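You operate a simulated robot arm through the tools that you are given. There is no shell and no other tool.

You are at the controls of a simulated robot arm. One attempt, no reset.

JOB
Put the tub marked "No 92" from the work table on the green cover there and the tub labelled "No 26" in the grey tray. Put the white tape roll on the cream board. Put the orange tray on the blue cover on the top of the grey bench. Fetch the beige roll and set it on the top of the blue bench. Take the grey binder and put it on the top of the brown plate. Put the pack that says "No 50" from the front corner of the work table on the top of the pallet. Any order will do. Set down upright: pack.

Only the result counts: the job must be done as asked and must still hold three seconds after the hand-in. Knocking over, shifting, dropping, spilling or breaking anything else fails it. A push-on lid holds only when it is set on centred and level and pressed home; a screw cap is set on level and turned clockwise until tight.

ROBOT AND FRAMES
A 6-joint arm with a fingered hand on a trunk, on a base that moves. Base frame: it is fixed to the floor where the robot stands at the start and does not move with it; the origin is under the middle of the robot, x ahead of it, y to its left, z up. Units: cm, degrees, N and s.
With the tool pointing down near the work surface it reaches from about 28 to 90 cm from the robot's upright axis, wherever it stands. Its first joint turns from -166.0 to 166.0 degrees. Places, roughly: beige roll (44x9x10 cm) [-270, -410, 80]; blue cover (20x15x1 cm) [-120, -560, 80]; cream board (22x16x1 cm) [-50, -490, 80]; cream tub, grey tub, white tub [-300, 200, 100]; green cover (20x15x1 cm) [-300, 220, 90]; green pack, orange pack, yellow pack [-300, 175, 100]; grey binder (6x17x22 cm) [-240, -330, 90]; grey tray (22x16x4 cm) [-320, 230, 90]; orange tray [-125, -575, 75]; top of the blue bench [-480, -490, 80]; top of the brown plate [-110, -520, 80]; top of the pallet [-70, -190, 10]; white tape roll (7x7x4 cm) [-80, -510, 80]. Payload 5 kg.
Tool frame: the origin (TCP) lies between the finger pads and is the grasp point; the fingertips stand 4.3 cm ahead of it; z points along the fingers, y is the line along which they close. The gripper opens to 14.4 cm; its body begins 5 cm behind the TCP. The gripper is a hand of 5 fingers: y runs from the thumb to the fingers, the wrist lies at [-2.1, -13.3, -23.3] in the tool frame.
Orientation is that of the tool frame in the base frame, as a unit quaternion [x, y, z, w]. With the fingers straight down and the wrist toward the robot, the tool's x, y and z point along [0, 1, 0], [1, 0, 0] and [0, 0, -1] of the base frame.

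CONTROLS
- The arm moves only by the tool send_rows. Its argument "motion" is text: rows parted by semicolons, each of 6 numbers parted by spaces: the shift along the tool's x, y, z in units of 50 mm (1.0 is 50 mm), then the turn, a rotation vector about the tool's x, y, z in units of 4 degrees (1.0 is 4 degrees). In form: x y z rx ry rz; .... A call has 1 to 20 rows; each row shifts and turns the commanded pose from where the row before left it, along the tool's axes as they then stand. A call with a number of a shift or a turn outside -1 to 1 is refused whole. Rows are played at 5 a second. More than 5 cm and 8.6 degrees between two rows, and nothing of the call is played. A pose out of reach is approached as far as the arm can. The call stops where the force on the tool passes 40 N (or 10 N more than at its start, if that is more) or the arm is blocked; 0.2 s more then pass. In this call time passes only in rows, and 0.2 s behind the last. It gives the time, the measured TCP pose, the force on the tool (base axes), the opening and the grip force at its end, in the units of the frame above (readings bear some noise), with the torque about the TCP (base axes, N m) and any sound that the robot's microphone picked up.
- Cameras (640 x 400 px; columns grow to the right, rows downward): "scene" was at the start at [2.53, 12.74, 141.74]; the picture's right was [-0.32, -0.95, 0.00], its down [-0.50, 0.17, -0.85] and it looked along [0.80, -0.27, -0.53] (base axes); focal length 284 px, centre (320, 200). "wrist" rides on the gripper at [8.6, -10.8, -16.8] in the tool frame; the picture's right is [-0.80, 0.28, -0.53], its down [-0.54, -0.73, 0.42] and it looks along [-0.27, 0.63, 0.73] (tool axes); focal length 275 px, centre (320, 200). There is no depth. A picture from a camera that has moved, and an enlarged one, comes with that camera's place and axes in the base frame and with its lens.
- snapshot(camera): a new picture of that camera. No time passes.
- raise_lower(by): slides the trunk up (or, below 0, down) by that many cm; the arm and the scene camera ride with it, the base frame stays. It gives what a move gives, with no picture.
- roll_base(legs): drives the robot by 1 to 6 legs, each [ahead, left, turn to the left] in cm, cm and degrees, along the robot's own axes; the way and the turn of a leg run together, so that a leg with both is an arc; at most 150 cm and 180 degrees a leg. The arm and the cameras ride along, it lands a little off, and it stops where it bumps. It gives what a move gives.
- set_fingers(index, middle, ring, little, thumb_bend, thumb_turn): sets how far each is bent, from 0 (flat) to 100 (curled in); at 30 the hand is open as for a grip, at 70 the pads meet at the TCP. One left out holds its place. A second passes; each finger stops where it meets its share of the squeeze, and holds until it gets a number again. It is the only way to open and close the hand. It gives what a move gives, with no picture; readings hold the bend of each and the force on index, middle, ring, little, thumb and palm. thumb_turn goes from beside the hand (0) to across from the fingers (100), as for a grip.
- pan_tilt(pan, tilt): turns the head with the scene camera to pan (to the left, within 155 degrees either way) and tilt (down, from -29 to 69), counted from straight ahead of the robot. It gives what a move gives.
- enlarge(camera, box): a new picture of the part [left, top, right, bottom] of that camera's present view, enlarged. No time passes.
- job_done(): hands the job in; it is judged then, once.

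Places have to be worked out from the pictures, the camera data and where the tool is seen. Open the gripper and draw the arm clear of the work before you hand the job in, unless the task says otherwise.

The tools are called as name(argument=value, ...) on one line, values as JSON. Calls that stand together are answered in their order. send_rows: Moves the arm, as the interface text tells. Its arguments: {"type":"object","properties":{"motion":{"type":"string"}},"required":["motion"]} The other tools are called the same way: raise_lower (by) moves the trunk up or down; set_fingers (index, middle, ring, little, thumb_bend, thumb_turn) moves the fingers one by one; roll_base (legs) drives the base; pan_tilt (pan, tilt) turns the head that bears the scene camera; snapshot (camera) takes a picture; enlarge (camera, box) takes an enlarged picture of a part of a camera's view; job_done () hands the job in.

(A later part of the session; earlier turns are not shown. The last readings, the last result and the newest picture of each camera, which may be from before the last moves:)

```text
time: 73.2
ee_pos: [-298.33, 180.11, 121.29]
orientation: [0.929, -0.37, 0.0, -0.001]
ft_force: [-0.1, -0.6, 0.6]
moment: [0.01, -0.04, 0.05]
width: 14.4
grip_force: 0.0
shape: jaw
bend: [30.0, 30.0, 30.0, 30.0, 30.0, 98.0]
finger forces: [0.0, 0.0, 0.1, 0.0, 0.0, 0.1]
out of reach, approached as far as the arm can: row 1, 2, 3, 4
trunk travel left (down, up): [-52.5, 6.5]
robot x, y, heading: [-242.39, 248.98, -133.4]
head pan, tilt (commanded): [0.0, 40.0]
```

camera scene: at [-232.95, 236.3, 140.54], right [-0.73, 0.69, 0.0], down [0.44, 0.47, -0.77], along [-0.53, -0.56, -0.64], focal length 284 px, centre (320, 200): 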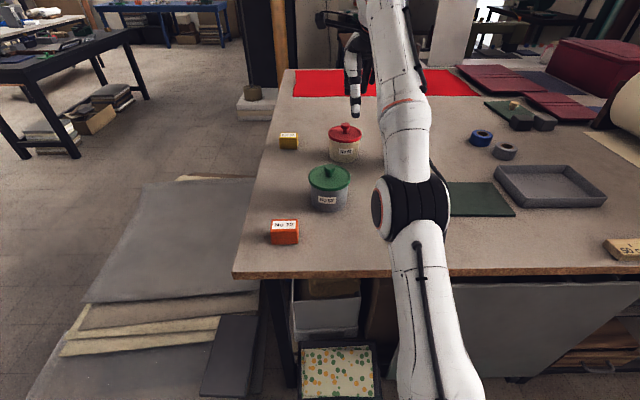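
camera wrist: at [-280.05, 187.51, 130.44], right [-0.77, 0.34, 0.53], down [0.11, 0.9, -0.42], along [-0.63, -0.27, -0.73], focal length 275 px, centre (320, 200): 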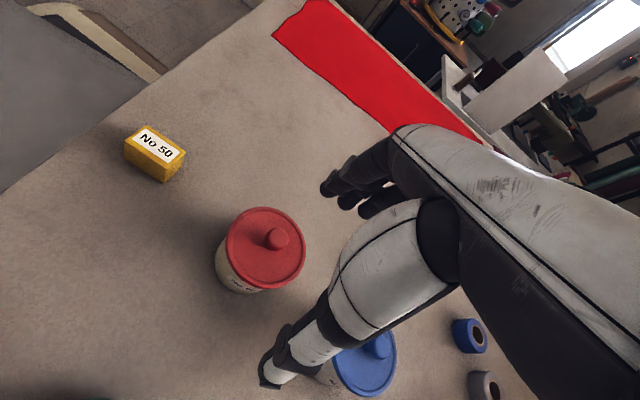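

Commanded pose persists through unreachable rows. I lower a bit further and re-read the pose.

send_rows(motion="0 0 0.6 0 0 0; 0 0 0.6 0 0 0")

snapshot(camera="scene")

snapshot(camera="wrist")

```text
time: 73.8
ee_pos: [-299.55, 178.47, 116.48]
orientation: [0.929, -0.37, 0.001, -0.003]
ft_force: [0.5, -1.0, -0.7]
moment: [0.04, -0.05, -0.02]
width: 14.39
grip_force: 0.0
shape: jaw
bend: [30.0, 30.0, 30.0, 30.0, 30.0, 98.0]
finger forces: [0.0, 0.0, 0.0, 0.1, 0.1, 0.1]
out of reach, approached as far as the arm can: row 1, 2
trunk travel left (down, up): [-52.5, 6.5]
robot x, y, heading: [-242.54, 248.79, -133.4]
head pan, tilt (commanded): [0.0, 40.0]
```

```text
taken
camera scene: at [-233.01, 236.16, 160.54], right [-0.73, 0.69, 0.0], down [0.44, 0.47, -0.77], along [-0.53, -0.56, -0.64], focal length 284 px, centre (320, 200)
```

scene: 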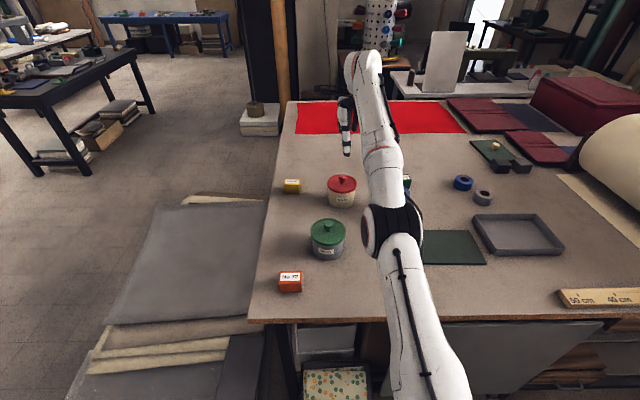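

```text
taken
camera wrist: at [-285.87, 180.4, 133.44], right [-0.78, 0.34, 0.53], down [0.11, 0.9, -0.42], along [-0.62, -0.27, -0.73], focal length 275 px, centre (320, 200)
```

wrist: 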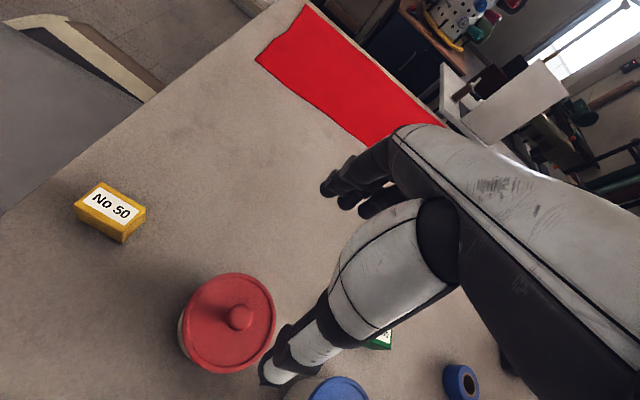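

Readings put the shoulder at z≈90.5 (+20 now) with wrist reach ≈82 cm. I test by pulling the commanded pose inward a little and see whether the arm then follows exactly.

send_rows(motion="0 -0.3 0.3 0 0 0; 0 -0.3 0.3 0 0 0")

```text
time: 74.5
ee_pos: [-299.79, 177.8, 114.85]
orientation: [0.929, -0.371, 0.0, -0.001]
ft_force: [-0.6, -0.4, 0.3]
moment: [0.05, 0.01, 0.02]
width: 14.41
grip_force: 0.0
shape: jaw
bend: [30.0, 30.0, 30.0, 30.0, 30.0, 98.0]
finger forces: [0.0, 0.0, 0.0, 0.0, 0.0, 0.1]
out of reach, approached as far as the arm can: row 1, 2
trunk travel left (down, up): [-52.5, 6.5]
robot x, y, heading: [-242.49, 248.35, -133.5]
head pan, tilt (commanded): [0.0, 40.0]
```

Still reported out of reach, so the command must lie further out than I assumed. I pull in by a further 6 cm at constant height.

send_rows(motion="0 -0.6 0 0 0 0; 0 -0.6 0 0 0 0")

```text
time: 75.0
ee_pos: [-299.2, 178.11, 116.09]
orientation: [0.929, -0.371, 0.0, -0.001]
ft_force: [-0.9, 0.1, -0.8]
moment: [0.0, 0.0, -0.02]
width: 14.38
grip_force: 0.0
shape: jaw
bend: [30.0, 30.0, 30.0, 30.0, 30.0, 98.0]
finger forces: [0.1, 0.1, 0.0, 0.0, 0.0, 0.0]
out of reach, approached as far as the arm can: row 1, 2
trunk travel left (down, up): [-52.5, 6.5]
robot x, y, heading: [-242.77, 248.56, -133.4]
head pan, tilt (commanded): [0.0, 40.0]
```

I keep pulling the command inward until the out-of-reach notice stops, then read the pose.

send_rows(motion="0 -0.8 0 0 0 0; 0 -0.8 0 0 0 0; 0 -0.8 0 0 0 0; 0 -0.8 0 0 0 0; 0 -0.8 0 0 0 0")

```text
time: 76.2
ee_pos: [-295.56, 179.81, 124.05]
orientation: [0.929, -0.371, 0.001, -0.002]
ft_force: [1.5, 0.3, 0.2]
moment: [0.01, -0.04, 0.0]
width: 14.43
grip_force: 0.0
shape: jaw
bend: [30.0, 30.0, 30.0, 30.0, 30.0, 98.0]
finger forces: [0.0, 0.1, 0.0, 0.0, 0.0, 0.1]
out of reach, approached as far as the arm can: row 1, 2, 3, 4, 5
trunk travel left (down, up): [-52.5, 6.5]
robot x, y, heading: [-242.28, 248.73, -133.4]
head pan, tilt (commanded): [0.0, 40.0]
```

The arm is evidently stuck fully stretched (elbow-straight singularity): it points at the commanded spot but does not bend. I command an upward (tangential) motion to break the elbow out of line.

send_rows(motion="0 0 -1 0 0 0; 0 0 -1 0 0 0; 0 0 -1 0 0 0; 0 0 -1 0 0 0")

```text
time: 77.2
ee_pos: [-289.75, 185.56, 136.82]
orientation: [0.929, -0.371, 0.001, 0.0]
ft_force: [0.4, -0.6, -0.3]
moment: [0.0, 0.05, 0.0]
width: 14.39
grip_force: 0.1
shape: jaw
bend: [30.0, 30.0, 30.0, 30.0, 30.0, 98.0]
finger forces: [0.0, 0.1, 0.0, 0.1, 0.1, 0.0]
out of reach, approached as far as the arm can: row 1, 2, 3, 4
trunk travel left (down, up): [-52.5, 6.5]
robot x, y, heading: [-242.64, 248.9, -133.4]
head pan, tilt (commanded): [0.0, 40.0]
```

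I send a couple of zero rows to see whether the arm is still settling toward the command.

send_rows(motion="0 0 0 0 0 0; 0 0 0 0 0 0; 0 0 0 0 0 0; 0 0 0 0 0 0; 0 0 0 0 0 0")

snapshot(camera="scene")

```text
time: 78.5
ee_pos: [-289.86, 185.54, 136.74]
orientation: [0.929, -0.371, 0.0, -0.001]
ft_force: [-0.6, -0.6, 0.5]
moment: [0.02, 0.03, -0.01]
width: 14.36
grip_force: 0.1
shape: jaw
bend: [30.0, 30.0, 30.0, 30.0, 30.0, 98.0]
finger forces: [0.0, 0.0, 0.0, 0.0, 0.1, 0.0]
trunk travel left (down, up): [-52.5, 6.5]
robot x, y, heading: [-242.21, 248.55, -133.5]
head pan, tilt (commanded): [0.0, 40.0]
```

```text
taken
camera scene: at [-232.96, 236.22, 160.54], right [-0.73, 0.69, 0.0], down [0.44, 0.47, -0.77], along [-0.53, -0.56, -0.64], focal length 284 px, centre (320, 200)
```

scene: 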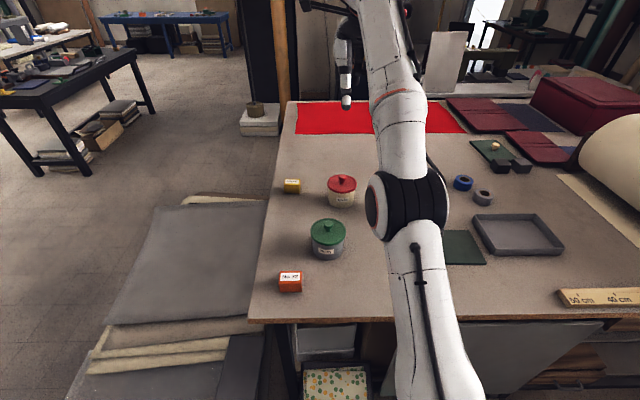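

Zero rows show the command now equals the actual pose; each inward step fails because the elbow is exactly straight. I raise the trunk its last few cm and swing the hand down tangentially with a slight inward pull so the elbow starts bending the natural way.

raise_lower(by=6)

send_rows(motion="0 0.36 0.8 0 0 0; 0 0.33 0.8 0 0 0; 0 0.3 0.8 0 0 0; 0 0.25 0.8 0 0 0; 0 0.2 0.8 0 0 0")

```text
time: 79.5
ee_pos: [-289.92, 185.59, 142.78]
orientation: [0.929, -0.37, 0.0, 0.0]
ft_force: [0.2, -0.9, 0.9]
moment: [0.01, 0.0, -0.02]
width: 14.41
grip_force: 0.1
shape: jaw
bend: [30.0, 30.0, 30.0, 30.0, 30.0, 98.0]
finger forces: [0.1, 0.0, 0.0, 0.0, 0.1, 0.0]
trunk travel left (down, up): [-58.5, 0.5]
robot x, y, heading: [-242.43, 248.46, -133.5]
head pan, tilt (commanded): [0.0, 40.0]
```

```text
time: 80.7
ee_pos: [-296.86, 177.6, 124.97]
orientation: [0.929, -0.371, 0.001, -0.001]
ft_force: [-0.5, -0.7, 0.3]
moment: [0.01, 0.03, 0.0]
width: 14.4
grip_force: 0.1
shape: jaw
bend: [30.0, 30.0, 30.0, 30.0, 30.0, 98.0]
finger forces: [0.0, 0.0, 0.1, 0.0, 0.0, 0.0]
out of reach, approached as far as the arm can: row 1, 2, 3, 4, 5
trunk travel left (down, up): [-58.5, 0.5]
robot x, y, heading: [-242.39, 248.69, -133.5]
head pan, tilt (commanded): [0.0, 40.0]
```

Still straight (wrist distance 82.5). I try combining an inward pull with a tilt of the hand, which loads the wrist and elbow joints differently.

send_rows(motion="0 -0.7 -0.3 -1 0 0; 0 -0.7 -0.3 -1 0 0; 0 -0.7 -0.3 -1 0 0; 0 -0.7 -0.3 -1 0 0")

```text
time: 81.7
ee_pos: [-296.27, 175.29, 137.93]
orientation: [0.92, -0.367, -0.051, 0.128]
ft_force: [0.0, 0.6, 0.1]
moment: [0.01, -0.01, 0.01]
width: 14.39
grip_force: 0.0
shape: jaw
bend: [30.0, 30.0, 30.0, 30.0, 30.0, 98.0]
finger forces: [0.1, 0.0, 0.1, 0.1, 0.0, 0.0]
out of reach, approached as far as the arm can: row 1, 2, 3, 4
trunk travel left (down, up): [-58.5, 0.5]
robot x, y, heading: [-242.4, 249.08, -133.5]
head pan, tilt (commanded): [0.0, 40.0]
```

Near full stretch even a small inward step needs a large elbow rotation; perhaps steps were too big for one row. I try very small radial inward steps (1 mm per row).

send_rows(motion="0 -0.019 0.0074 0 0 0; 0 -0.019 0.0074 0 0 0; 0 -0.019 0.0074 0 0 0; 0 -0.019 0.0074 0 0 0; 0 -0.019 0.0074 0 0 0; 0 -0.037 0.015 0 0 0; 0 -0.037 0.015 0 0 0; 0 -0.037 0.015 0 0 0; 0 -0.037 0.015 0 0 0; 0 -0.037 0.015 0 0 0; 0 -0.05 0.02 0 0 0; 0 -0.05 0.02 0 0 0; 0 -0.05 0.02 0 0 0; 0 -0.05 0.02 0 0 0; 0 -0.05 0.02 0 0 0")

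```text
time: 84.8
ee_pos: [-296.2, 175.11, 137.73]
orientation: [0.92, -0.367, -0.051, 0.128]
ft_force: [-0.5, 0.6, 0.7]
moment: [0.01, 0.01, 0.0]
width: 14.4
grip_force: 0.1
shape: jaw
bend: [30.0, 30.0, 30.0, 30.0, 30.0, 98.0]
finger forces: [0.0, 0.0, 0.1, 0.1, 0.2, 0.0]
out of reach, approached as far as the arm can: row 3, 6, 8, 10, 12, 14
trunk travel left (down, up): [-58.5, 0.5]
robot x, y, heading: [-242.71, 248.87, -133.6]
head pan, tilt (commanded): [0.0, 40.0]
```

Radial micro-steps did nothing, so the solver is at a true singular point. I swing the arm upward and inward over several rows (free space above) to build up an elbow bend the other way.

send_rows(motion="0 -0.714 -0.412 0 0 0; 0 -0.714 -0.412 0 0 0; 0 -0.714 -0.412 0 0 0; 0 -0.714 -0.412 0 0 0; 0 -0.714 -0.412 0 0 0; 0 -0.714 -0.412 0 0 0")

```text
time: 86.2
ee_pos: [-286.11, 182.83, 153.03]
orientation: [0.92, -0.368, -0.051, 0.128]
ft_force: [-0.1, 0.6, 0.0]
moment: [0.01, 0.02, 0.0]
width: 14.42
grip_force: 0.1
shape: jaw
bend: [30.0, 30.0, 30.0, 30.0, 30.0, 98.0]
finger forces: [0.0, 0.0, 0.0, 0.0, 0.0, 0.0]
out of reach, approached as far as the arm can: row 1, 2, 3, 4, 5, 6
trunk travel left (down, up): [-58.5, 0.5]
robot x, y, heading: [-242.74, 249.17, -133.5]
head pan, tilt (commanded): [0.0, 40.0]
```

Wrist distance dropped slightly (≈81.4 vs 82.3), maybe a bend is starting. I continue with a few more inward/upward rows.

send_rows(motion="0 -0.8 -0.2 0 0 0; 0 -0.8 -0.2 0 0 0; 0 -0.8 -0.2 0 0 0; 0 -0.8 -0.2 0 0 0")

```text
time: 87.2
ee_pos: [-277.93, 188.7, 160.98]
orientation: [0.92, -0.366, -0.051, 0.128]
ft_force: [0.8, 1.1, 0.0]
moment: [0.01, 0.04, -0.02]
width: 14.4
grip_force: 0.0
shape: jaw
bend: [30.0, 30.0, 30.0, 30.0, 30.0, 98.0]
finger forces: [0.1, 0.0, 0.1, 0.1, 0.1, 0.0]
out of reach, approached as far as the arm can: row 1, 2, 3, 4
trunk travel left (down, up): [-58.5, 0.5]
robot x, y, heading: [-242.39, 249.1, -133.4]
head pan, tilt (commanded): [0.0, 40.0]
```

I take a picture with the head tilted up to see the arm's actual shape.

pan_tilt(pan=-5, tilt=5)

snapshot(camera="scene")

pan_tilt(pan=-25, tilt=45)

snapshot(camera="scene")

```text
time: 88.3
ee_pos: [-277.96, 188.68, 160.55]
orientation: [0.92, -0.367, -0.05, 0.128]
ft_force: [-0.5, -0.1, -0.3]
moment: [0.0, 0.02, 0.02]
width: 14.36
grip_force: 0.1
shape: jaw
bend: [30.0, 30.0, 30.0, 30.0, 30.0, 98.0]
finger forces: [0.1, 0.0, 0.0, 0.0, 0.1, 0.0]
trunk travel left (down, up): [-58.5, 0.5]
robot x, y, heading: [-242.22, 248.48, -133.5]
head pan, tilt (commanded): [-5.0, 5.0]
```

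```text
taken
camera scene: at [-233.98, 236.3, 172.11], right [-0.66, 0.75, 0.0], down [0.07, 0.06, -1.0], along [-0.75, -0.66, -0.09], focal length 284 px, centre (320, 200)
```

scene: 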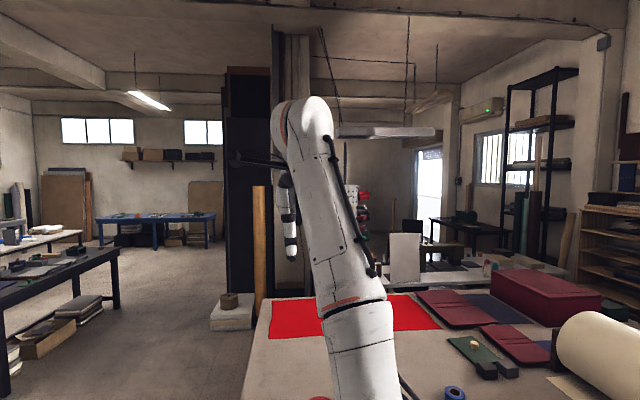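

```text
time: 89.3
ee_pos: [-278.01, 188.65, 160.67]
orientation: [0.92, -0.367, -0.052, 0.127]
ft_force: [-0.3, -0.8, 0.2]
moment: [0.02, -0.01, 0.03]
width: 14.39
grip_force: 0.2
shape: jaw
bend: [30.0, 30.0, 30.0, 30.0, 30.0, 98.0]
finger forces: [0.0, 0.0, 0.0, 0.0, 0.0, 0.0]
trunk travel left (down, up): [-58.5, 0.5]
robot x, y, heading: [-242.63, 248.45, -133.4]
head pan, tilt (commanded): [-25.0, 45.0]
```

```text
taken
camera scene: at [-234.67, 239.4, 165.82], right [-0.37, 0.93, 0.0], down [0.66, 0.26, -0.71], along [-0.66, -0.26, -0.71], focal length 284 px, centre (320, 200)
```

scene: 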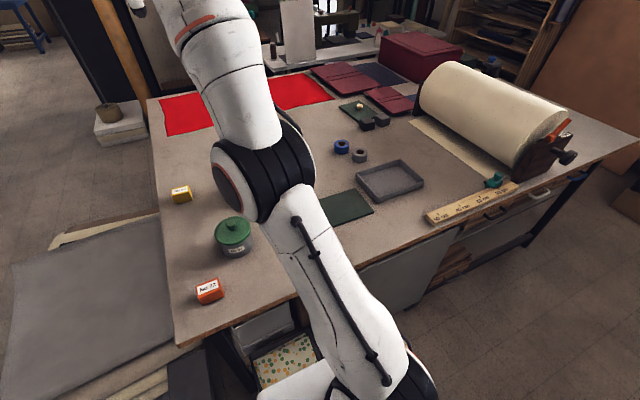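

Fitting all readings shows the wrist always lies on a sphere of 74 cm around the shoulder (8 cm ahead of the axis, z 93+trunk): the elbow stays exactly straight. I now move straight down in steps, which is an inward plus strongly tangential-down motion, to see if the elbow frees.

send_rows(motion="0 -0.27 0.94 0 0 0; 0 -0.27 0.94 0 0 0; 0 -0.27 0.94 0 0 0; 0 -0.27 0.94 0 0 0")

```text
time: 90.3
ee_pos: [-282.24, 179.63, 152.1]
orientation: [0.92, -0.366, -0.051, 0.127]
ft_force: [-0.4, -0.9, -0.5]
moment: [0.02, -0.03, 0.03]
width: 14.4
grip_force: 0.1
shape: jaw
bend: [30.0, 30.0, 30.0, 30.0, 30.0, 98.0]
finger forces: [0.0, 0.1, 0.0, 0.0, 0.0, 0.1]
out of reach, approached as far as the arm can: row 1, 2, 3, 4
trunk travel left (down, up): [-58.5, 0.5]
robot x, y, heading: [-242.65, 248.61, -133.5]
head pan, tilt (commanded): [-25.0, 45.0]
```

Still straight. The one thing that differs from before is the hand being on the left of the arm axis near the head mast; I swing it to the right (x negative) with some inward pull to test.

send_rows(motion="-0.9 -0.3 0 0 0 0; -0.9 -0.3 0 0 0 0; -0.9 -0.3 0 0 0 0; -0.9 -0.3 0 0 0 0; -0.9 -0.3 0 0 0 0; -0.9 -0.3 0 0 0 0; -0.9 -0.3 0 0 0 0; -0.9 -0.3 0 0 0 0")

```text
time: 92.1
ee_pos: [-304.78, 208.21, 155.89]
orientation: [0.92, -0.366, -0.05, 0.128]
ft_force: [-0.4, 1.2, 0.1]
moment: [0.01, -0.02, 0.01]
width: 14.39
grip_force: 0.0
shape: jaw
bend: [30.0, 30.0, 30.0, 30.0, 30.0, 98.0]
finger forces: [0.1, 0.1, 0.0, 0.0, 0.0, 0.0]
out of reach, approached as far as the arm can: row 1, 2, 3, 4, 5, 6, 7
trunk travel left (down, up): [-58.5, 0.5]
robot x, y, heading: [-242.92, 248.61, -133.5]
head pan, tilt (commanded): [-25.0, 45.0]
```

Row 8 was not flagged. I now try pulling inward from here.

send_rows(motion="0 -0.6 0 0 0 0; 0 -0.6 0 0 0 0; 0 -0.6 0 0 0 0; 0 -0.6 0 0 0 0")

```text
time: 93.1
ee_pos: [-301.98, 214.31, 159.97]
orientation: [0.92, -0.367, -0.051, 0.127]
ft_force: [0.5, 1.0, -1.3]
moment: [0.01, 0.02, -0.02]
width: 14.4
grip_force: 0.1
shape: jaw
bend: [30.0, 30.0, 30.0, 30.0, 30.0, 98.0]
finger forces: [0.0, 0.0, 0.0, 0.1, 0.0, 0.0]
out of reach, approached as far as the arm can: row 1, 2, 3, 4
trunk travel left (down, up): [-58.5, 0.5]
robot x, y, heading: [-242.59, 248.61, -133.3]
head pan, tilt (commanded): [-25.0, 45.0]
```

New insight: with equal-length links, pure translations leave the elbow untouched, but pitching the hand about its wrist should bend it. I rotate +rx about the wrist centre in steps with a tiny inward component.

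send_rows(motion="0.0025 -0.338 0.181 1 0 0; 0.0025 -0.338 0.181 1 0 0; 0.0025 -0.338 0.181 1 0 0; 0.0025 -0.338 0.181 1 0 0; 0.0025 -0.3355 0.183 1 0 0; 0.0025 -0.3355 0.183 1 0 0; 0.0025 -0.3355 0.183 1 0 0; 0.0025 -0.3355 0.183 1 0 0")

```text
time: 94.9
ee_pos: [-293.64, 223.32, 152.48]
orientation: [0.92, -0.366, 0.052, -0.129]
ft_force: [0.3, -0.2, 0.6]
moment: [0.01, -0.05, -0.02]
width: 14.38
grip_force: 0.0
shape: jaw
bend: [30.0, 30.0, 30.0, 30.0, 30.0, 98.0]
finger forces: [0.0, 0.0, 0.1, 0.0, 0.1, 0.0]
out of reach, approached as far as the arm can: row 5, 7
trunk travel left (down, up): [-58.5, 0.5]
robot x, y, heading: [-242.65, 249.2, -133.2]
head pan, tilt (commanded): [-25.0, 45.0]
```

Rows 1–4 succeeded before failing at 5 and 7 - the inward pull was too quick for the slowly growing bend. I'll redo it with a quadratic schedule: first lower the straight arm and tilt the hand outward to have rotation room.

send_rows(motion="0 0.27 0.94 0 0 0; 0 0.27 0.94 0 0 0; 0 0.27 0.94 0 0 0; 0 0.27 0.94 0 0 0; 0 0.27 0.94 0 0 0; 0 0.27 0.94 0 0 0; 0 0.27 0.94 0 0 0")

send_rows(motion="0 0.32 -0.197 -1 0 0; 0 0.32 -0.197 -1 0 0; 0 0.32 -0.197 -1 0 0; 0 0.32 -0.197 -1 0 0; 0 0.32 -0.197 -1 0 0; 0 0.32 -0.197 -1 0 0; 0 0.32 -0.197 -1 0 0; 0 0.32 -0.197 -1 0 0; 0 0.32 -0.197 -1 0 0; 0 0.32 -0.197 -1 0 0; 0 0.32 -0.197 -1 0 0; 0 0.32 -0.197 -1 0 0")

```text
time: 96.5
ee_pos: [-293.99, 223.61, 118.21]
orientation: [0.919, -0.367, 0.052, -0.13]
ft_force: [-0.7, 0.4, 0.1]
moment: [0.02, -0.01, -0.01]
width: 14.4
grip_force: 0.1
shape: jaw
bend: [30.0, 30.0, 30.0, 30.0, 30.0, 98.0]
finger forces: [0.0, 0.0, 0.0, 0.1, 0.0, 0.0]
trunk travel left (down, up): [-58.5, 0.5]
robot x, y, heading: [-242.79, 248.88, -133.6]
head pan, tilt (commanded): [-25.0, 45.0]
```

```text
time: 99.1
ee_pos: [-305.61, 210.83, 131.5]
orientation: [0.893, -0.356, -0.102, 0.257]
ft_force: [0.0, 0.2, -0.3]
moment: [0.02, 0.0, 0.02]
width: 14.39
grip_force: 0.0
shape: jaw
bend: [30.0, 30.0, 30.0, 30.0, 30.0, 98.0]
finger forces: [0.1, 0.1, 0.0, 0.0, 0.1, 0.0]
trunk travel left (down, up): [-58.5, 0.5]
robot x, y, heading: [-242.7, 249.0, -133.3]
head pan, tilt (commanded): [-25.0, 45.0]
```

The elbow is free again (all rows executed exactly). Lesson: keep the wrist within ~72 cm of the shoulder. I level the hand, descend to z≈118 and move over tub No 92.

send_rows(motion="0 0 0 1 0 0; 0 0 0 1 0 0; 0 0 0 1 0 0; 0 0 0 1 0 0; 0 0 0 1 0 0; 0 0 0 1 0 0; 0 0 0 1 0 0; 0 0 0 1 0 0; 0 0 0.9 0 0 0; 0 0 0.9 0 0 0; 0 0 0.9 0 0 0; 0.7 0.4 0 0 0 0; 0.7 0.4 0 0 0 0; 0.7 0.4 0 0 0 0; 0.7 0.4 0 0 0 0; 0.7 0.4 0 0 0 0; 0.7 0.4 0 0 0 0; 0.7 0.4 0 0 0 0")

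pan_tilt(pan=0, tilt=40)

snapshot(camera="scene")

snapshot(camera="wrist")

```text
time: 102.9
ee_pos: [-297.45, 183.75, 118.09]
orientation: [0.929, -0.371, 0.0, -0.001]
ft_force: [-0.9, 0.5, -0.1]
moment: [0.01, -0.03, 0.01]
width: 14.4
grip_force: 0.1
shape: jaw
bend: [30.0, 30.0, 30.0, 30.0, 30.0, 98.0]
finger forces: [0.1, 0.0, 0.0, 0.0, 0.1, 0.0]
trunk travel left (down, up): [-58.5, 0.5]
robot x, y, heading: [-242.64, 248.78, -133.4]
head pan, tilt (commanded): [-25.0, 45.0]
```

```text
time: 103.8
ee_pos: [-297.56, 183.69, 118.14]
orientation: [0.928, -0.371, 0.0, -0.001]
ft_force: [-0.5, 0.7, -0.3]
moment: [-0.02, -0.02, 0.01]
width: 14.41
grip_force: 0.0
shape: jaw
bend: [30.0, 30.0, 30.0, 30.0, 30.0, 98.0]
finger forces: [0.0, 0.0, 0.1, 0.0, 0.0, 0.0]
trunk travel left (down, up): [-58.5, 0.5]
robot x, y, heading: [-242.73, 248.49, -133.3]
head pan, tilt (commanded): [0.0, 40.0]
```

```text
taken
camera scene: at [-232.96, 236.23, 166.54], right [-0.72, 0.69, 0.0], down [0.44, 0.47, -0.77], along [-0.53, -0.56, -0.64], focal length 284 px, centre (320, 200)
```

scene: 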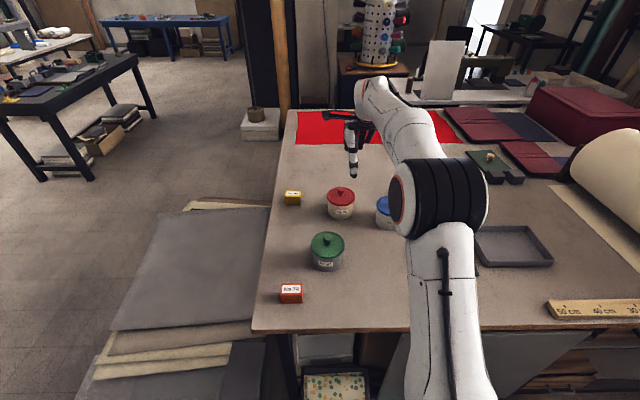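

```text
taken
camera wrist: at [-283.78, 185.75, 134.91], right [-0.77, 0.34, 0.53], down [0.11, 0.9, -0.42], along [-0.62, -0.27, -0.73], focal length 275 px, centre (320, 200)
```

wrist: 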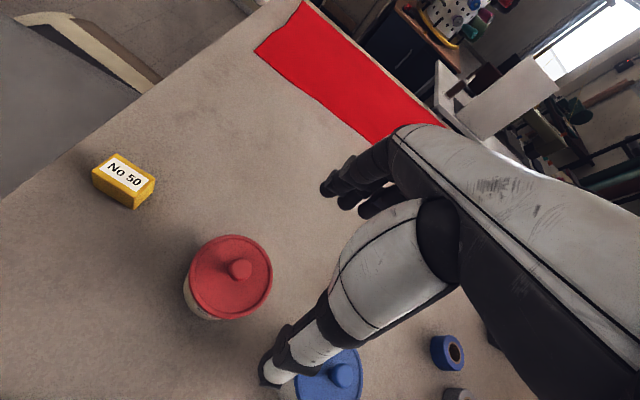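

The wrist view puts the red lid's centre at tool offset (+2.8, +1.2) cm, i.e. ≈(-296.4,180.9), matching the scene estimate. I shift over it and lower to z≈109 for a closer check.

send_rows(motion="0.5 0.26 0 0 0 0; 0 0 0.9 0 0 0; 0 0 0.9 0 0 0")

snapshot(camera="wrist")

enlarge(camera="scene", box=[280, 110, 440, 250])

```text
time: 104.6
ee_pos: [-296.45, 180.98, 109.16]
orientation: [0.929, -0.371, 0.0, 0.001]
ft_force: [-1.6, -0.5, 1.3]
moment: [0.0, 0.03, 0.0]
width: 14.43
grip_force: 0.1
shape: jaw
bend: [30.0, 30.0, 30.0, 30.0, 30.0, 98.0]
finger forces: [0.1, 0.1, 0.0, 0.0, 0.0, 0.1]
trunk travel left (down, up): [-58.5, 0.5]
robot x, y, heading: [-242.7, 248.73, -133.6]
head pan, tilt (commanded): [0.0, 40.0]
```

```text
taken
camera wrist: at [-282.72, 182.95, 125.9], right [-0.77, 0.34, 0.53], down [0.11, 0.9, -0.42], along [-0.63, -0.27, -0.73], focal length 275 px, centre (320, 200)
```

wrist: 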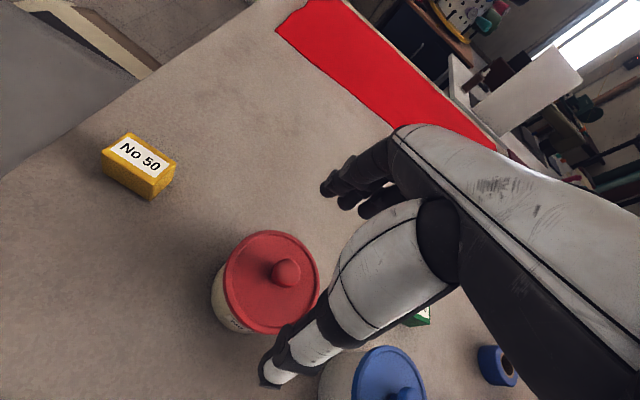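

```text
2.86 times, centred on (360, 180) of scene
camera zoom: at [-233.02, 236.18, 166.55], right [-0.73, 0.69, 0.0], down [0.44, 0.47, -0.77], along [-0.53, -0.56, -0.64], focal length 813 px, centre (206, 257)
```

zoom: 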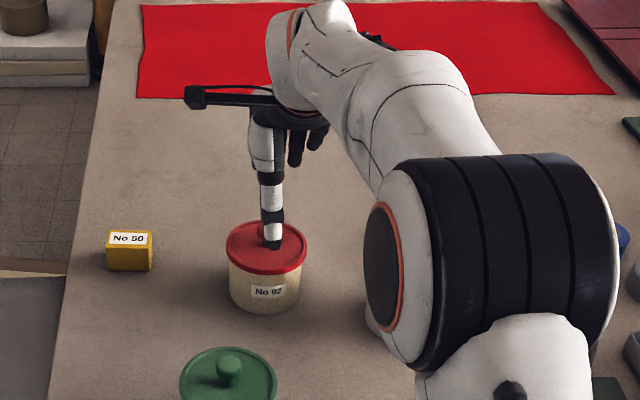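

The lid centre is within ~0.4 cm of the TCP axis. I lower the open hand around the tub to TCP z≈98 (fingertips ≈93.7, palm just above the knob).

send_rows(motion="0 -0.06 0.5 0 0 0; 0 0 0.5 0 0 0; 0 0 0.5 0 0 0; 0 0 0.4 0 0 0; 0 0 0.33 0 0 0")

snapshot(camera="wrist")

enlarge(camera="scene", box=[300, 130, 400, 230])

```text
time: 105.8
ee_pos: [-296.26, 181.33, 98.03]
orientation: [0.929, -0.37, 0.0, 0.001]
ft_force: [-0.6, -2.3, 2.5]
moment: [-0.08, 0.09, 0.0]
width: 14.41
grip_force: 0.1
shape: jaw
bend: [30.0, 30.0, 30.0, 30.0, 30.0, 98.0]
finger forces: [2.4, 0.0, 0.0, 0.0, 0.0, 0.0]
trunk travel left (down, up): [-58.5, 0.5]
robot x, y, heading: [-242.41, 248.68, -133.3]
head pan, tilt (commanded): [0.0, 40.0]
```

```text
taken
camera wrist: at [-282.52, 183.34, 114.81], right [-0.77, 0.34, 0.53], down [0.11, 0.9, -0.42], along [-0.63, -0.27, -0.73], focal length 275 px, centre (320, 200)
```

wrist: 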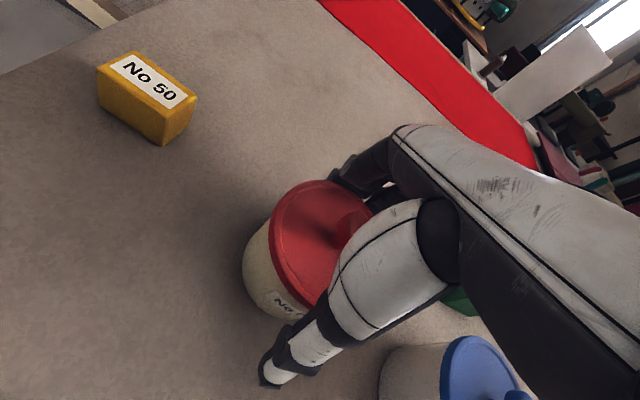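

```text
4.00 times, centred on (350, 180) of scene
camera zoom: at [-232.96, 236.22, 166.55], right [-0.73, 0.69, 0.0], down [0.44, 0.47, -0.77], along [-0.53, -0.56, -0.64], focal length 1138 px, centre (200, 280)
```

zoom: 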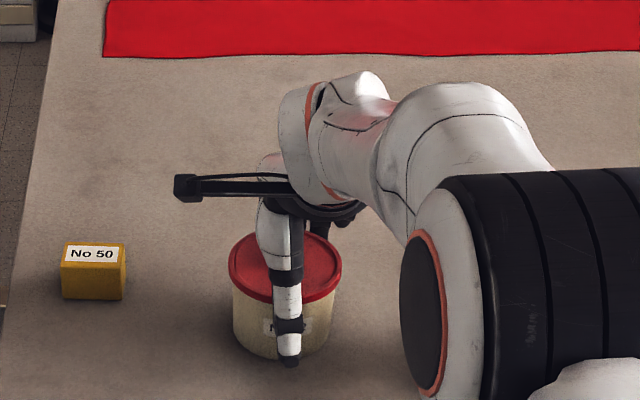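

The index finger touches lightly (2.4 N); the scene view says the tub is ~0.6 cm further along +y. I shift that way, lower slightly and then close the fingers.

send_rows(motion="0 0.1 0 0 0 0; 0 0.02 0.1 0 0 0")

set_fingers(index=45, middle=45, ring=45, little=45, thumb_bend=45)

snapshot(camera="wrist")

enlarge(camera="scene", box=[300, 130, 400, 230])

```text
time: 106.4
ee_pos: [-296.65, 180.94, 97.38]
orientation: [0.929, -0.371, 0.0, -0.002]
ft_force: [0.2, -0.8, 0.2]
moment: [0.05, -0.01, 0.04]
width: 14.39
grip_force: 0.0
shape: jaw
bend: [30.0, 30.0, 30.0, 30.0, 30.0, 98.0]
finger forces: [0.0, 0.0, 0.1, 0.0, 0.0, 0.0]
trunk travel left (down, up): [-58.5, 0.5]
robot x, y, heading: [-242.63, 248.7, -133.2]
head pan, tilt (commanded): [0.0, 40.0]
```

```text
time: 107.4
ee_pos: [-296.67, 180.89, 97.41]
orientation: [0.929, -0.37, 0.0, 0.001]
ft_force: [-0.5, 1.8, 2.4]
moment: [-0.02, 0.01, -0.07]
width: 12.86
grip_force: 20.1
shape: fingers
bend: [35.0, 45.0, 45.0, 45.0, 39.0, 97.0]
finger forces: [19.8, 0.0, 0.0, 0.0, 20.4, 0.0]
trunk travel left (down, up): [-58.5, 0.5]
robot x, y, heading: [-242.63, 248.64, -133.3]
head pan, tilt (commanded): [0.0, 40.0]
```

```text
taken
camera wrist: at [-282.95, 182.93, 114.31], right [-0.77, 0.34, 0.53], down [0.11, 0.9, -0.42], along [-0.63, -0.27, -0.73], focal length 275 px, centre (320, 200)
```

wrist: 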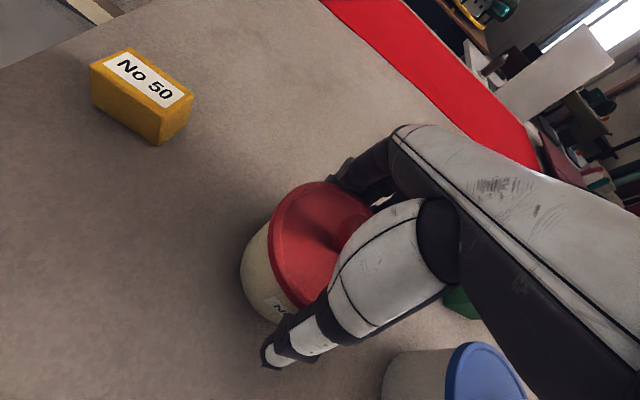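

```text
4.00 times, centred on (350, 180) of scene
camera zoom: at [-232.95, 236.25, 166.54], right [-0.73, 0.69, 0.0], down [0.44, 0.47, -0.77], along [-0.53, -0.56, -0.64], focal length 1138 px, centre (200, 280)
```

zoom: 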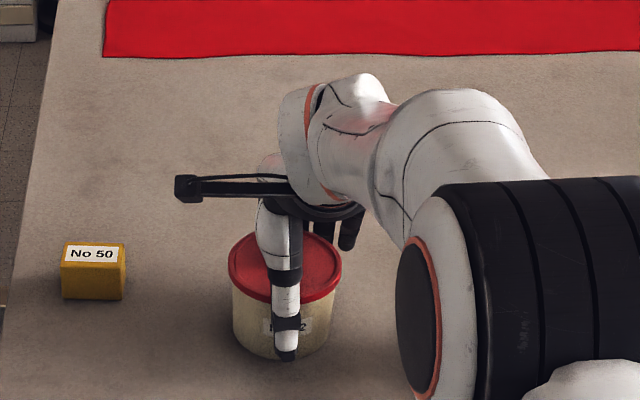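

Index and thumb hold with 20 N each across the diameter; the other fingers lie beside the tub. I lift 2 cm and check the weight and that body and lid come up together.

send_rows(motion="0 0 -0.2 0 0 0; 0 0 -0.2 0 0 0; 0 0 0 0 0 0")

enlarge(camera="scene", box=[300, 130, 400, 230])

snapshot(camera="wrist")

```text
time: 108.2
ee_pos: [-296.61, 181.04, 99.43]
orientation: [0.929, -0.371, 0.0, 0.0]
ft_force: [-0.1, 0.0, -1.3]
moment: [0.0, 0.02, 0.01]
width: 12.83
grip_force: 20.0
shape: fingers
bend: [35.0, 45.0, 45.0, 45.0, 39.0, 97.0]
finger forces: [19.5, 0.1, 0.1, 0.1, 19.6, 0.1]
trunk travel left (down, up): [-58.5, 0.5]
robot x, y, heading: [-242.71, 248.35, -133.3]
head pan, tilt (commanded): [0.0, 40.0]
heard: snap
```

```text
4.00 times, centred on (350, 180) of scene
camera zoom: at [-232.97, 236.21, 166.54], right [-0.73, 0.69, 0.0], down [0.44, 0.47, -0.77], along [-0.53, -0.56, -0.64], focal length 1138 px, centre (200, 280)
```

zoom: 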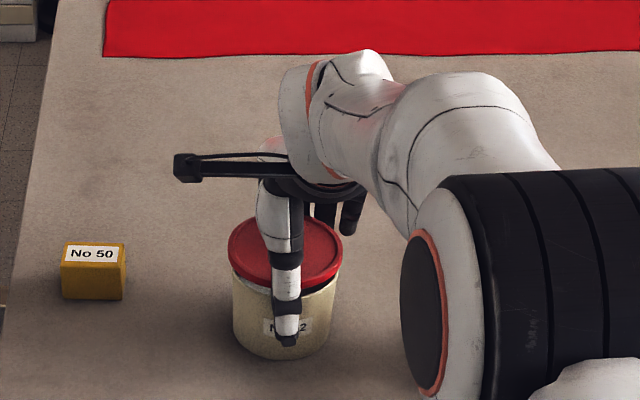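

```text
taken
camera wrist: at [-282.9, 182.9, 116.25], right [-0.77, 0.34, 0.53], down [0.11, 0.9, -0.42], along [-0.62, -0.27, -0.73], focal length 275 px, centre (320, 200)
```

wrist: 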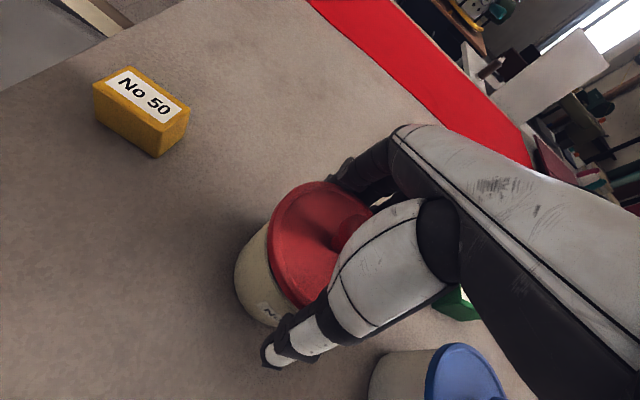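

A "snap" was heard and the body stayed put: the lid is a separate push-on lid. I set it straight back down and press it home.

send_rows(motion="0 0 0.2 0 0 0; 0 0 0.1 0 0 0; 0 0 0.06 0 0 0; 0 0 0.06 0 0 0")

enlarge(camera="scene", box=[300, 130, 400, 230])

```text
time: 109.2
ee_pos: [-296.69, 180.93, 97.36]
orientation: [0.929, -0.371, 0.0, 0.001]
ft_force: [-0.1, 2.3, 4.8]
moment: [0.0, -0.04, -0.01]
width: 12.84
grip_force: 20.6
shape: fingers
bend: [35.0, 45.0, 45.0, 45.0, 39.0, 97.0]
finger forces: [19.1, 0.1, 0.0, 0.1, 21.2, 0.1]
trunk travel left (down, up): [-58.5, 0.5]
robot x, y, heading: [-242.71, 248.92, -133.3]
head pan, tilt (commanded): [0.0, 40.0]
heard: snap
```

```text
4.00 times, centred on (350, 180) of scene
camera zoom: at [-232.93, 236.27, 166.55], right [-0.73, 0.69, 0.0], down [0.44, 0.47, -0.77], along [-0.53, -0.56, -0.64], focal length 1138 px, centre (200, 280)
```

zoom: 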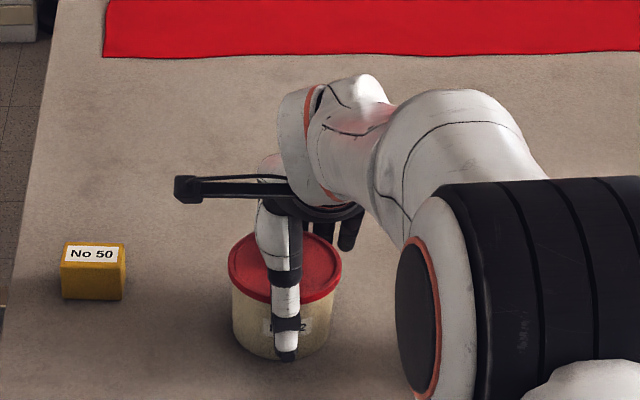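

Snap heard again and the picture shows the lid seated. I press slightly more to be sure, then open the hand and rise clear; the tub body must be gripped from the side, below the lid.

send_rows(motion="0 0 0.05 0 0 0; 0 0 0 0 0 0")

set_fingers(index=30, middle=30, ring=30, little=30, thumb_bend=30)

send_rows(motion="0 0 -0.5 0 0 0; 0 0 -0.9 0 0 0; 0 0 -0.9 0 0 0; 0 0 -0.9 0 0 0; 0 0 -0.9 0 0 0; 0 -0.9 0 0 0 0; 0 -0.9 0 0 0 0; 0 -0.9 0 0 0 0; 0 -0.9 0 0 0 0; 0 -0.9 -0.3 0 0 0")

enlarge(camera="scene", box=[270, 170, 370, 240])

```text
time: 109.8
ee_pos: [-296.75, 181.05, 97.38]
orientation: [0.929, -0.371, -0.001, 0.002]
ft_force: [-1.1, 0.3, 13.8]
moment: [0.01, -0.15, -0.02]
width: 12.89
grip_force: 21.5
shape: fingers
bend: [34.0, 45.0, 45.0, 45.0, 39.0, 97.0]
finger forces: [21.3, 0.0, 0.0, 0.0, 21.7, 0.0]
trunk travel left (down, up): [-58.5, 0.5]
robot x, y, heading: [-242.95, 248.74, -133.6]
head pan, tilt (commanded): [0.0, 40.0]
```

```text
time: 110.8
ee_pos: [-296.68, 181.03, 97.0]
orientation: [0.929, -0.37, 0.0, -0.001]
ft_force: [0.8, 0.1, 0.3]
moment: [-0.02, -0.04, 0.01]
width: 14.97
grip_force: 0.4
shape: fingers
bend: [30.0, 30.0, 30.0, 30.0, 30.0, 97.0]
finger forces: [0.4, 0.0, 0.1, 0.0, 0.0, 0.1]
trunk travel left (down, up): [-58.5, 0.5]
robot x, y, heading: [-242.28, 248.67, -133.5]
head pan, tilt (commanded): [0.0, 40.0]
```

```text
time: 113.0
ee_pos: [-281.17, 197.35, 119.19]
orientation: [0.929, -0.37, 0.0, 0.001]
ft_force: [-0.1, -0.1, -0.5]
moment: [-0.02, -0.03, 0.02]
width: 14.95
grip_force: 0.1
shape: fingers
bend: [30.0, 30.0, 30.0, 30.0, 30.0, 97.0]
finger forces: [0.0, 0.0, 0.0, 0.0, 0.0, 0.1]
trunk travel left (down, up): [-58.5, 0.5]
robot x, y, heading: [-242.29, 248.89, -133.4]
head pan, tilt (commanded): [0.0, 40.0]
```

```text
5.71 times, centred on (320, 205) of scene
camera zoom: at [-232.88, 236.32, 166.54], right [-0.73, 0.69, 0.0], down [0.44, 0.47, -0.77], along [-0.53, -0.56, -0.64], focal length 1626 px, centre (320, 171)
```

zoom: 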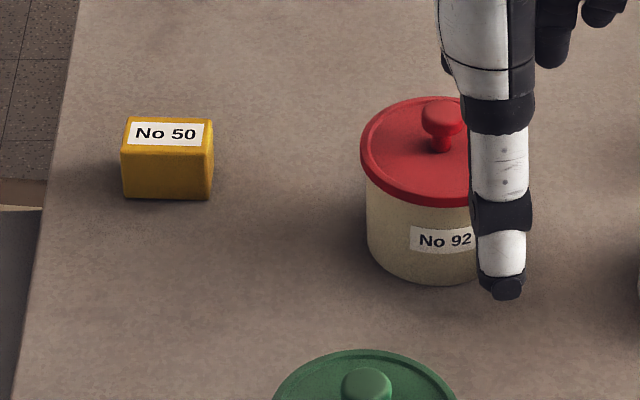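

Lid is seated properly. Now I raise the hand in free space and rotate it to a horizontal pose (fingers pointing away, finger row vertical with index lowest).

send_rows(motion="0 0 -0.9 0 0 0; 0 0 -0.9 0 0 0; 0 0 -0.7 0 0 0; 0 0 0 -1 -1 -1; 0 0 0 -1 -1 -1; 0 0 0 -1 -1 -1; 0 0 0 -1 -1 -1; 0 0 0 -1 -1 -1; 0 0 0 -1 -1 -1")

send_rows(motion="0 0 0 -1 -1 -1; 0 0 0 -1 -1 -1; 0 0 0 -1 -1 -1; 0 0 0 -1 -1 -1; 0 0 0 -1 -1 -1; 0 0 0 -1 -1 -1")

```text
time: 115.0
ee_pos: [-281.2, 197.36, 131.65]
orientation: [0.944, -0.155, -0.267, 0.114]
ft_force: [0.4, 0.3, 0.2]
moment: [-0.03, 0.02, 0.02]
width: 14.96
grip_force: 0.1
shape: fingers
bend: [30.0, 30.0, 30.0, 30.0, 30.0, 97.0]
finger forces: [0.1, 0.1, 0.1, 0.1, 0.0, 0.1]
trunk travel left (down, up): [-58.5, 0.5]
robot x, y, heading: [-242.25, 248.78, -133.4]
head pan, tilt (commanded): [0.0, 40.0]
```

```text
time: 116.4
ee_pos: [-280.37, 197.26, 130.52]
orientation: [0.906, -0.003, -0.389, 0.166]
ft_force: [-0.6, 0.0, 0.8]
moment: [0.0, -0.02, 0.0]
width: 14.96
grip_force: 0.0
shape: fingers
bend: [30.0, 30.0, 30.0, 30.0, 30.0, 97.0]
finger forces: [0.0, 0.1, 0.0, 0.0, 0.1, 0.1]
out of reach, approached as far as the arm can: row 3, 4, 5, 6
trunk travel left (down, up): [-58.5, 0.5]
robot x, y, heading: [-242.61, 248.56, -133.3]
head pan, tilt (commanded): [0.0, 40.0]
```

That rotation hits a joint limit at ~65°. A simpler option is rolling the hand about the forward axis (tool y) so it comes in from the left, pointing right. First I rotate back to fingers-down.

send_rows(motion="0 0 0 1 1 1; 0 0 0 1 1 1; 0 0 0 1 1 1; 0 0 0 1 1 1; 0 0 0 1 1 1; 0 0 0 1 1 1; 0 0 0 1 1 1; 0 0 0 1 1 1; 0 0 0 1 1 1")

```text
time: 118.4
ee_pos: [-280.03, 197.04, 130.58]
orientation: [0.955, -0.29, -0.057, 0.01]
ft_force: [0.1, 0.5, -0.2]
moment: [-0.01, -0.01, 0.01]
width: 14.93
grip_force: 0.1
shape: fingers
bend: [30.0, 30.0, 30.0, 30.0, 30.0, 97.0]
finger forces: [0.0, 0.0, 0.0, 0.1, 0.1, 0.0]
out of reach, approached as far as the arm can: row 1, 2
trunk travel left (down, up): [-58.5, 0.5]
robot x, y, heading: [-242.71, 248.8, -133.2]
head pan, tilt (commanded): [0.0, 40.0]
```

I correct the residual misorientation and then roll about tool y by −70° in steps (hand pointing right, pitched 20° down).

send_rows(motion="0 0 0 0.29 0.47 0.81; 0 0 0 0.29 0.47 0.81; 0 0 0 0.29 0.47 0.81; 0 0 0 0 -1 0; 0 0 0 0 -1 0; 0 0 0 0 -1 0; 0 0 0 0 -1 0; 0 0 0 0 -1 0; 0 0 0 0 -1 0; 0 0 0 0 -1 0; 0 0 0 0 -1 0; 0 0 0 0 -1 0")

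send_rows(motion="0 0 0 0 -1 0; 0 0 0 0 -1 0; 0 0 0 0 -1 0; 0 0 0 0 -1 0; 0 0 0 0 -1 0; 0 0 0 0 -1 0; 0 0 0 0 -1 0; 0 0 0 0 -1 0; 0 0 0 0 -0.5 0")

snapshot(camera="scene")

snapshot(camera="wrist")

```text
time: 121.0
ee_pos: [-280.12, 197.19, 130.48]
orientation: [0.883, -0.353, -0.288, -0.115]
ft_force: [-0.7, 0.4, 0.4]
moment: [-0.01, 0.0, 0.02]
width: 14.96
grip_force: 0.1
shape: fingers
bend: [30.0, 30.0, 30.0, 30.0, 30.0, 97.0]
finger forces: [0.0, 0.0, 0.0, 0.1, 0.1, 0.0]
trunk travel left (down, up): [-58.5, 0.5]
robot x, y, heading: [-242.61, 248.45, -133.7]
head pan, tilt (commanded): [0.0, 40.0]
```

```text
time: 123.0
ee_pos: [-279.88, 197.32, 130.39]
orientation: [0.761, -0.303, -0.533, -0.213]
ft_force: [-0.3, 0.0, -1.4]
moment: [0.02, -0.02, -0.02]
width: 14.96
grip_force: 0.1
shape: fingers
bend: [30.0, 30.0, 30.0, 30.0, 30.0, 97.0]
finger forces: [0.1, 0.0, 0.1, 0.1, 0.0, 0.0]
trunk travel left (down, up): [-58.5, 0.5]
robot x, y, heading: [-242.32, 248.69, -133.4]
head pan, tilt (commanded): [0.0, 40.0]
```

```text
taken
camera scene: at [-232.95, 236.22, 166.54], right [-0.73, 0.69, 0.0], down [0.44, 0.47, -0.77], along [-0.53, -0.56, -0.64], focal length 284 px, centre (320, 200)
```

scene: 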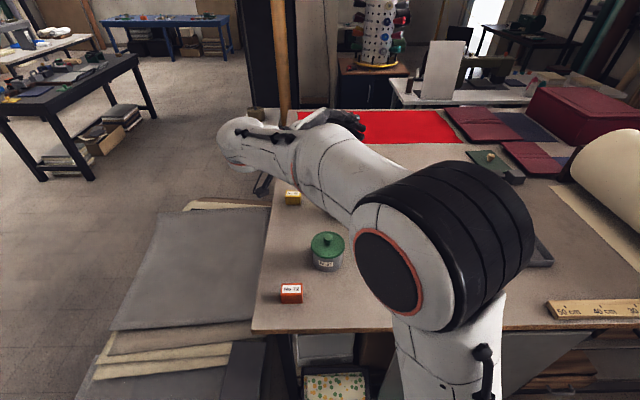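

```text
taken
camera wrist: at [-258.92, 192.2, 128.14], right [-0.03, -0.37, 0.93], down [0.08, 0.93, 0.37], along [-1.0, 0.08, 0.0], focal length 275 px, centre (320, 200)
```

wrist: 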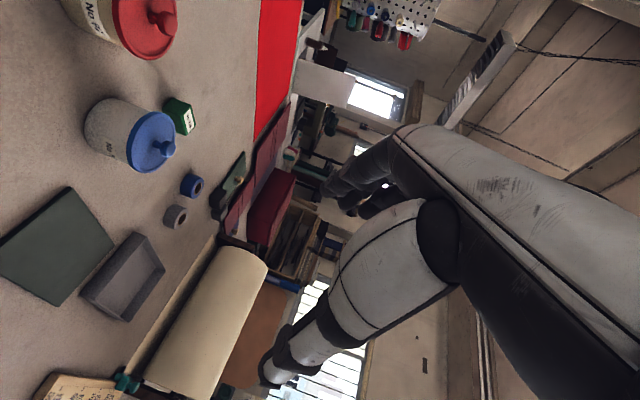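

The roll works. The final side grasp would put the wrist near the reach limit, so I shift the base 12 cm left (hand is high, clear) and set the pitch to 28°.

roll_base(legs=[[0, 12, 0]])

send_rows(motion="0 0 0 0 1 0; 0 0 0 0 1 0")

```text
time: 124.3
ee_pos: [-271.28, 188.82, 130.48]
orientation: [0.76, -0.304, -0.534, -0.213]
ft_force: [0.0, 0.4, -0.2]
moment: [0.02, 0.01, 0.0]
width: 14.95
grip_force: 0.0
shape: fingers
bend: [30.0, 30.0, 30.0, 30.0, 30.0, 97.0]
finger forces: [0.0, 0.0, 0.0, 0.0, 0.1, 0.0]
trunk travel left (down, up): [-58.5, 0.5]
robot x, y, heading: [-234.24, 240.65, -133.6]
head pan, tilt (commanded): [0.0, 40.0]
```

```text
time: 124.9
ee_pos: [-271.49, 188.93, 130.39]
orientation: [0.795, -0.319, -0.479, -0.191]
ft_force: [-0.3, -0.2, 0.0]
moment: [-0.03, 0.01, 0.02]
width: 14.93
grip_force: 0.2
shape: fingers
bend: [30.0, 30.0, 30.0, 30.0, 30.0, 97.0]
finger forces: [0.0, 0.0, 0.1, 0.1, 0.0, 0.0]
trunk travel left (down, up): [-58.5, 0.5]
robot x, y, heading: [-233.43, 240.08, -133.5]
head pan, tilt (commanded): [0.0, 40.0]
```

I move the hand over tub No 92 (hover z≈112) in this side-grasp pose.

send_rows(motion="0.312 0.669 0.509 0 0 0; 0.312 0.669 0.509 0 0 0; 0.312 0.669 0.509 0 0 0; 0.312 0.669 0.509 0 0 0; 0.312 0.669 0.509 0 0 0; 0.312 0.669 0.509 0 0 0; 0.312 0.669 0.509 0 0 0")

snapshot(camera="scene")

snapshot(camera="wrist")

```text
time: 126.5
ee_pos: [-295.47, 179.07, 112.32]
orientation: [0.795, -0.32, -0.478, -0.191]
ft_force: [0.0, -0.4, -0.3]
moment: [0.01, -0.04, -0.04]
width: 14.96
grip_force: 0.0
shape: fingers
bend: [30.0, 30.0, 30.0, 30.0, 30.0, 97.0]
finger forces: [0.0, 0.0, 0.0, 0.0, 0.1, 0.0]
trunk travel left (down, up): [-58.5, 0.5]
robot x, y, heading: [-233.99, 240.32, -133.7]
head pan, tilt (commanded): [0.0, 40.0]
```

```text
taken
camera scene: at [-224.36, 227.83, 166.54], right [-0.72, 0.69, 0.0], down [0.44, 0.47, -0.77], along [-0.53, -0.55, -0.64], focal length 284 px, centre (320, 200)
```

scene: 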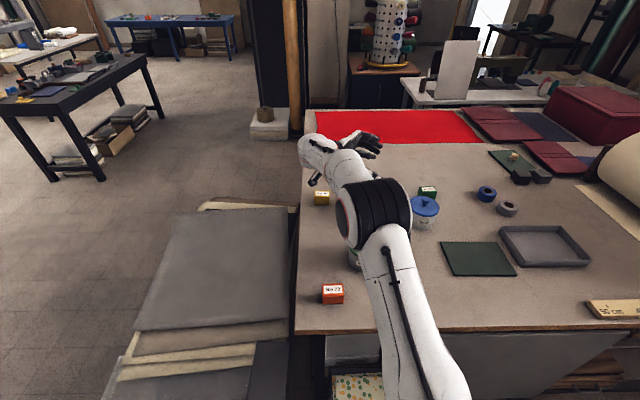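

```text
taken
camera wrist: at [-274.3, 173.95, 112.74], right [-0.12, -0.27, 0.95], down [0.05, 0.96, 0.28], along [-0.99, 0.08, -0.11], focal length 275 px, centre (320, 200)
```

wrist: 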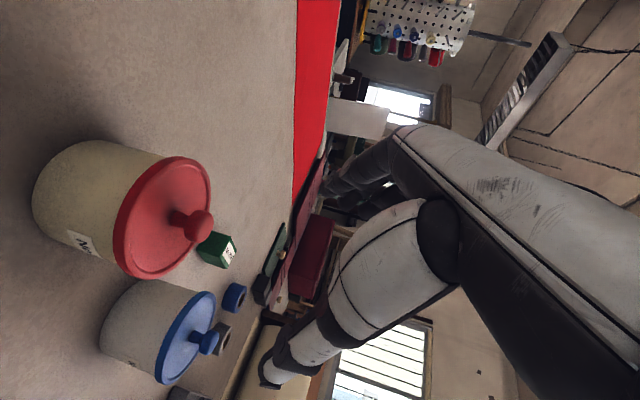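

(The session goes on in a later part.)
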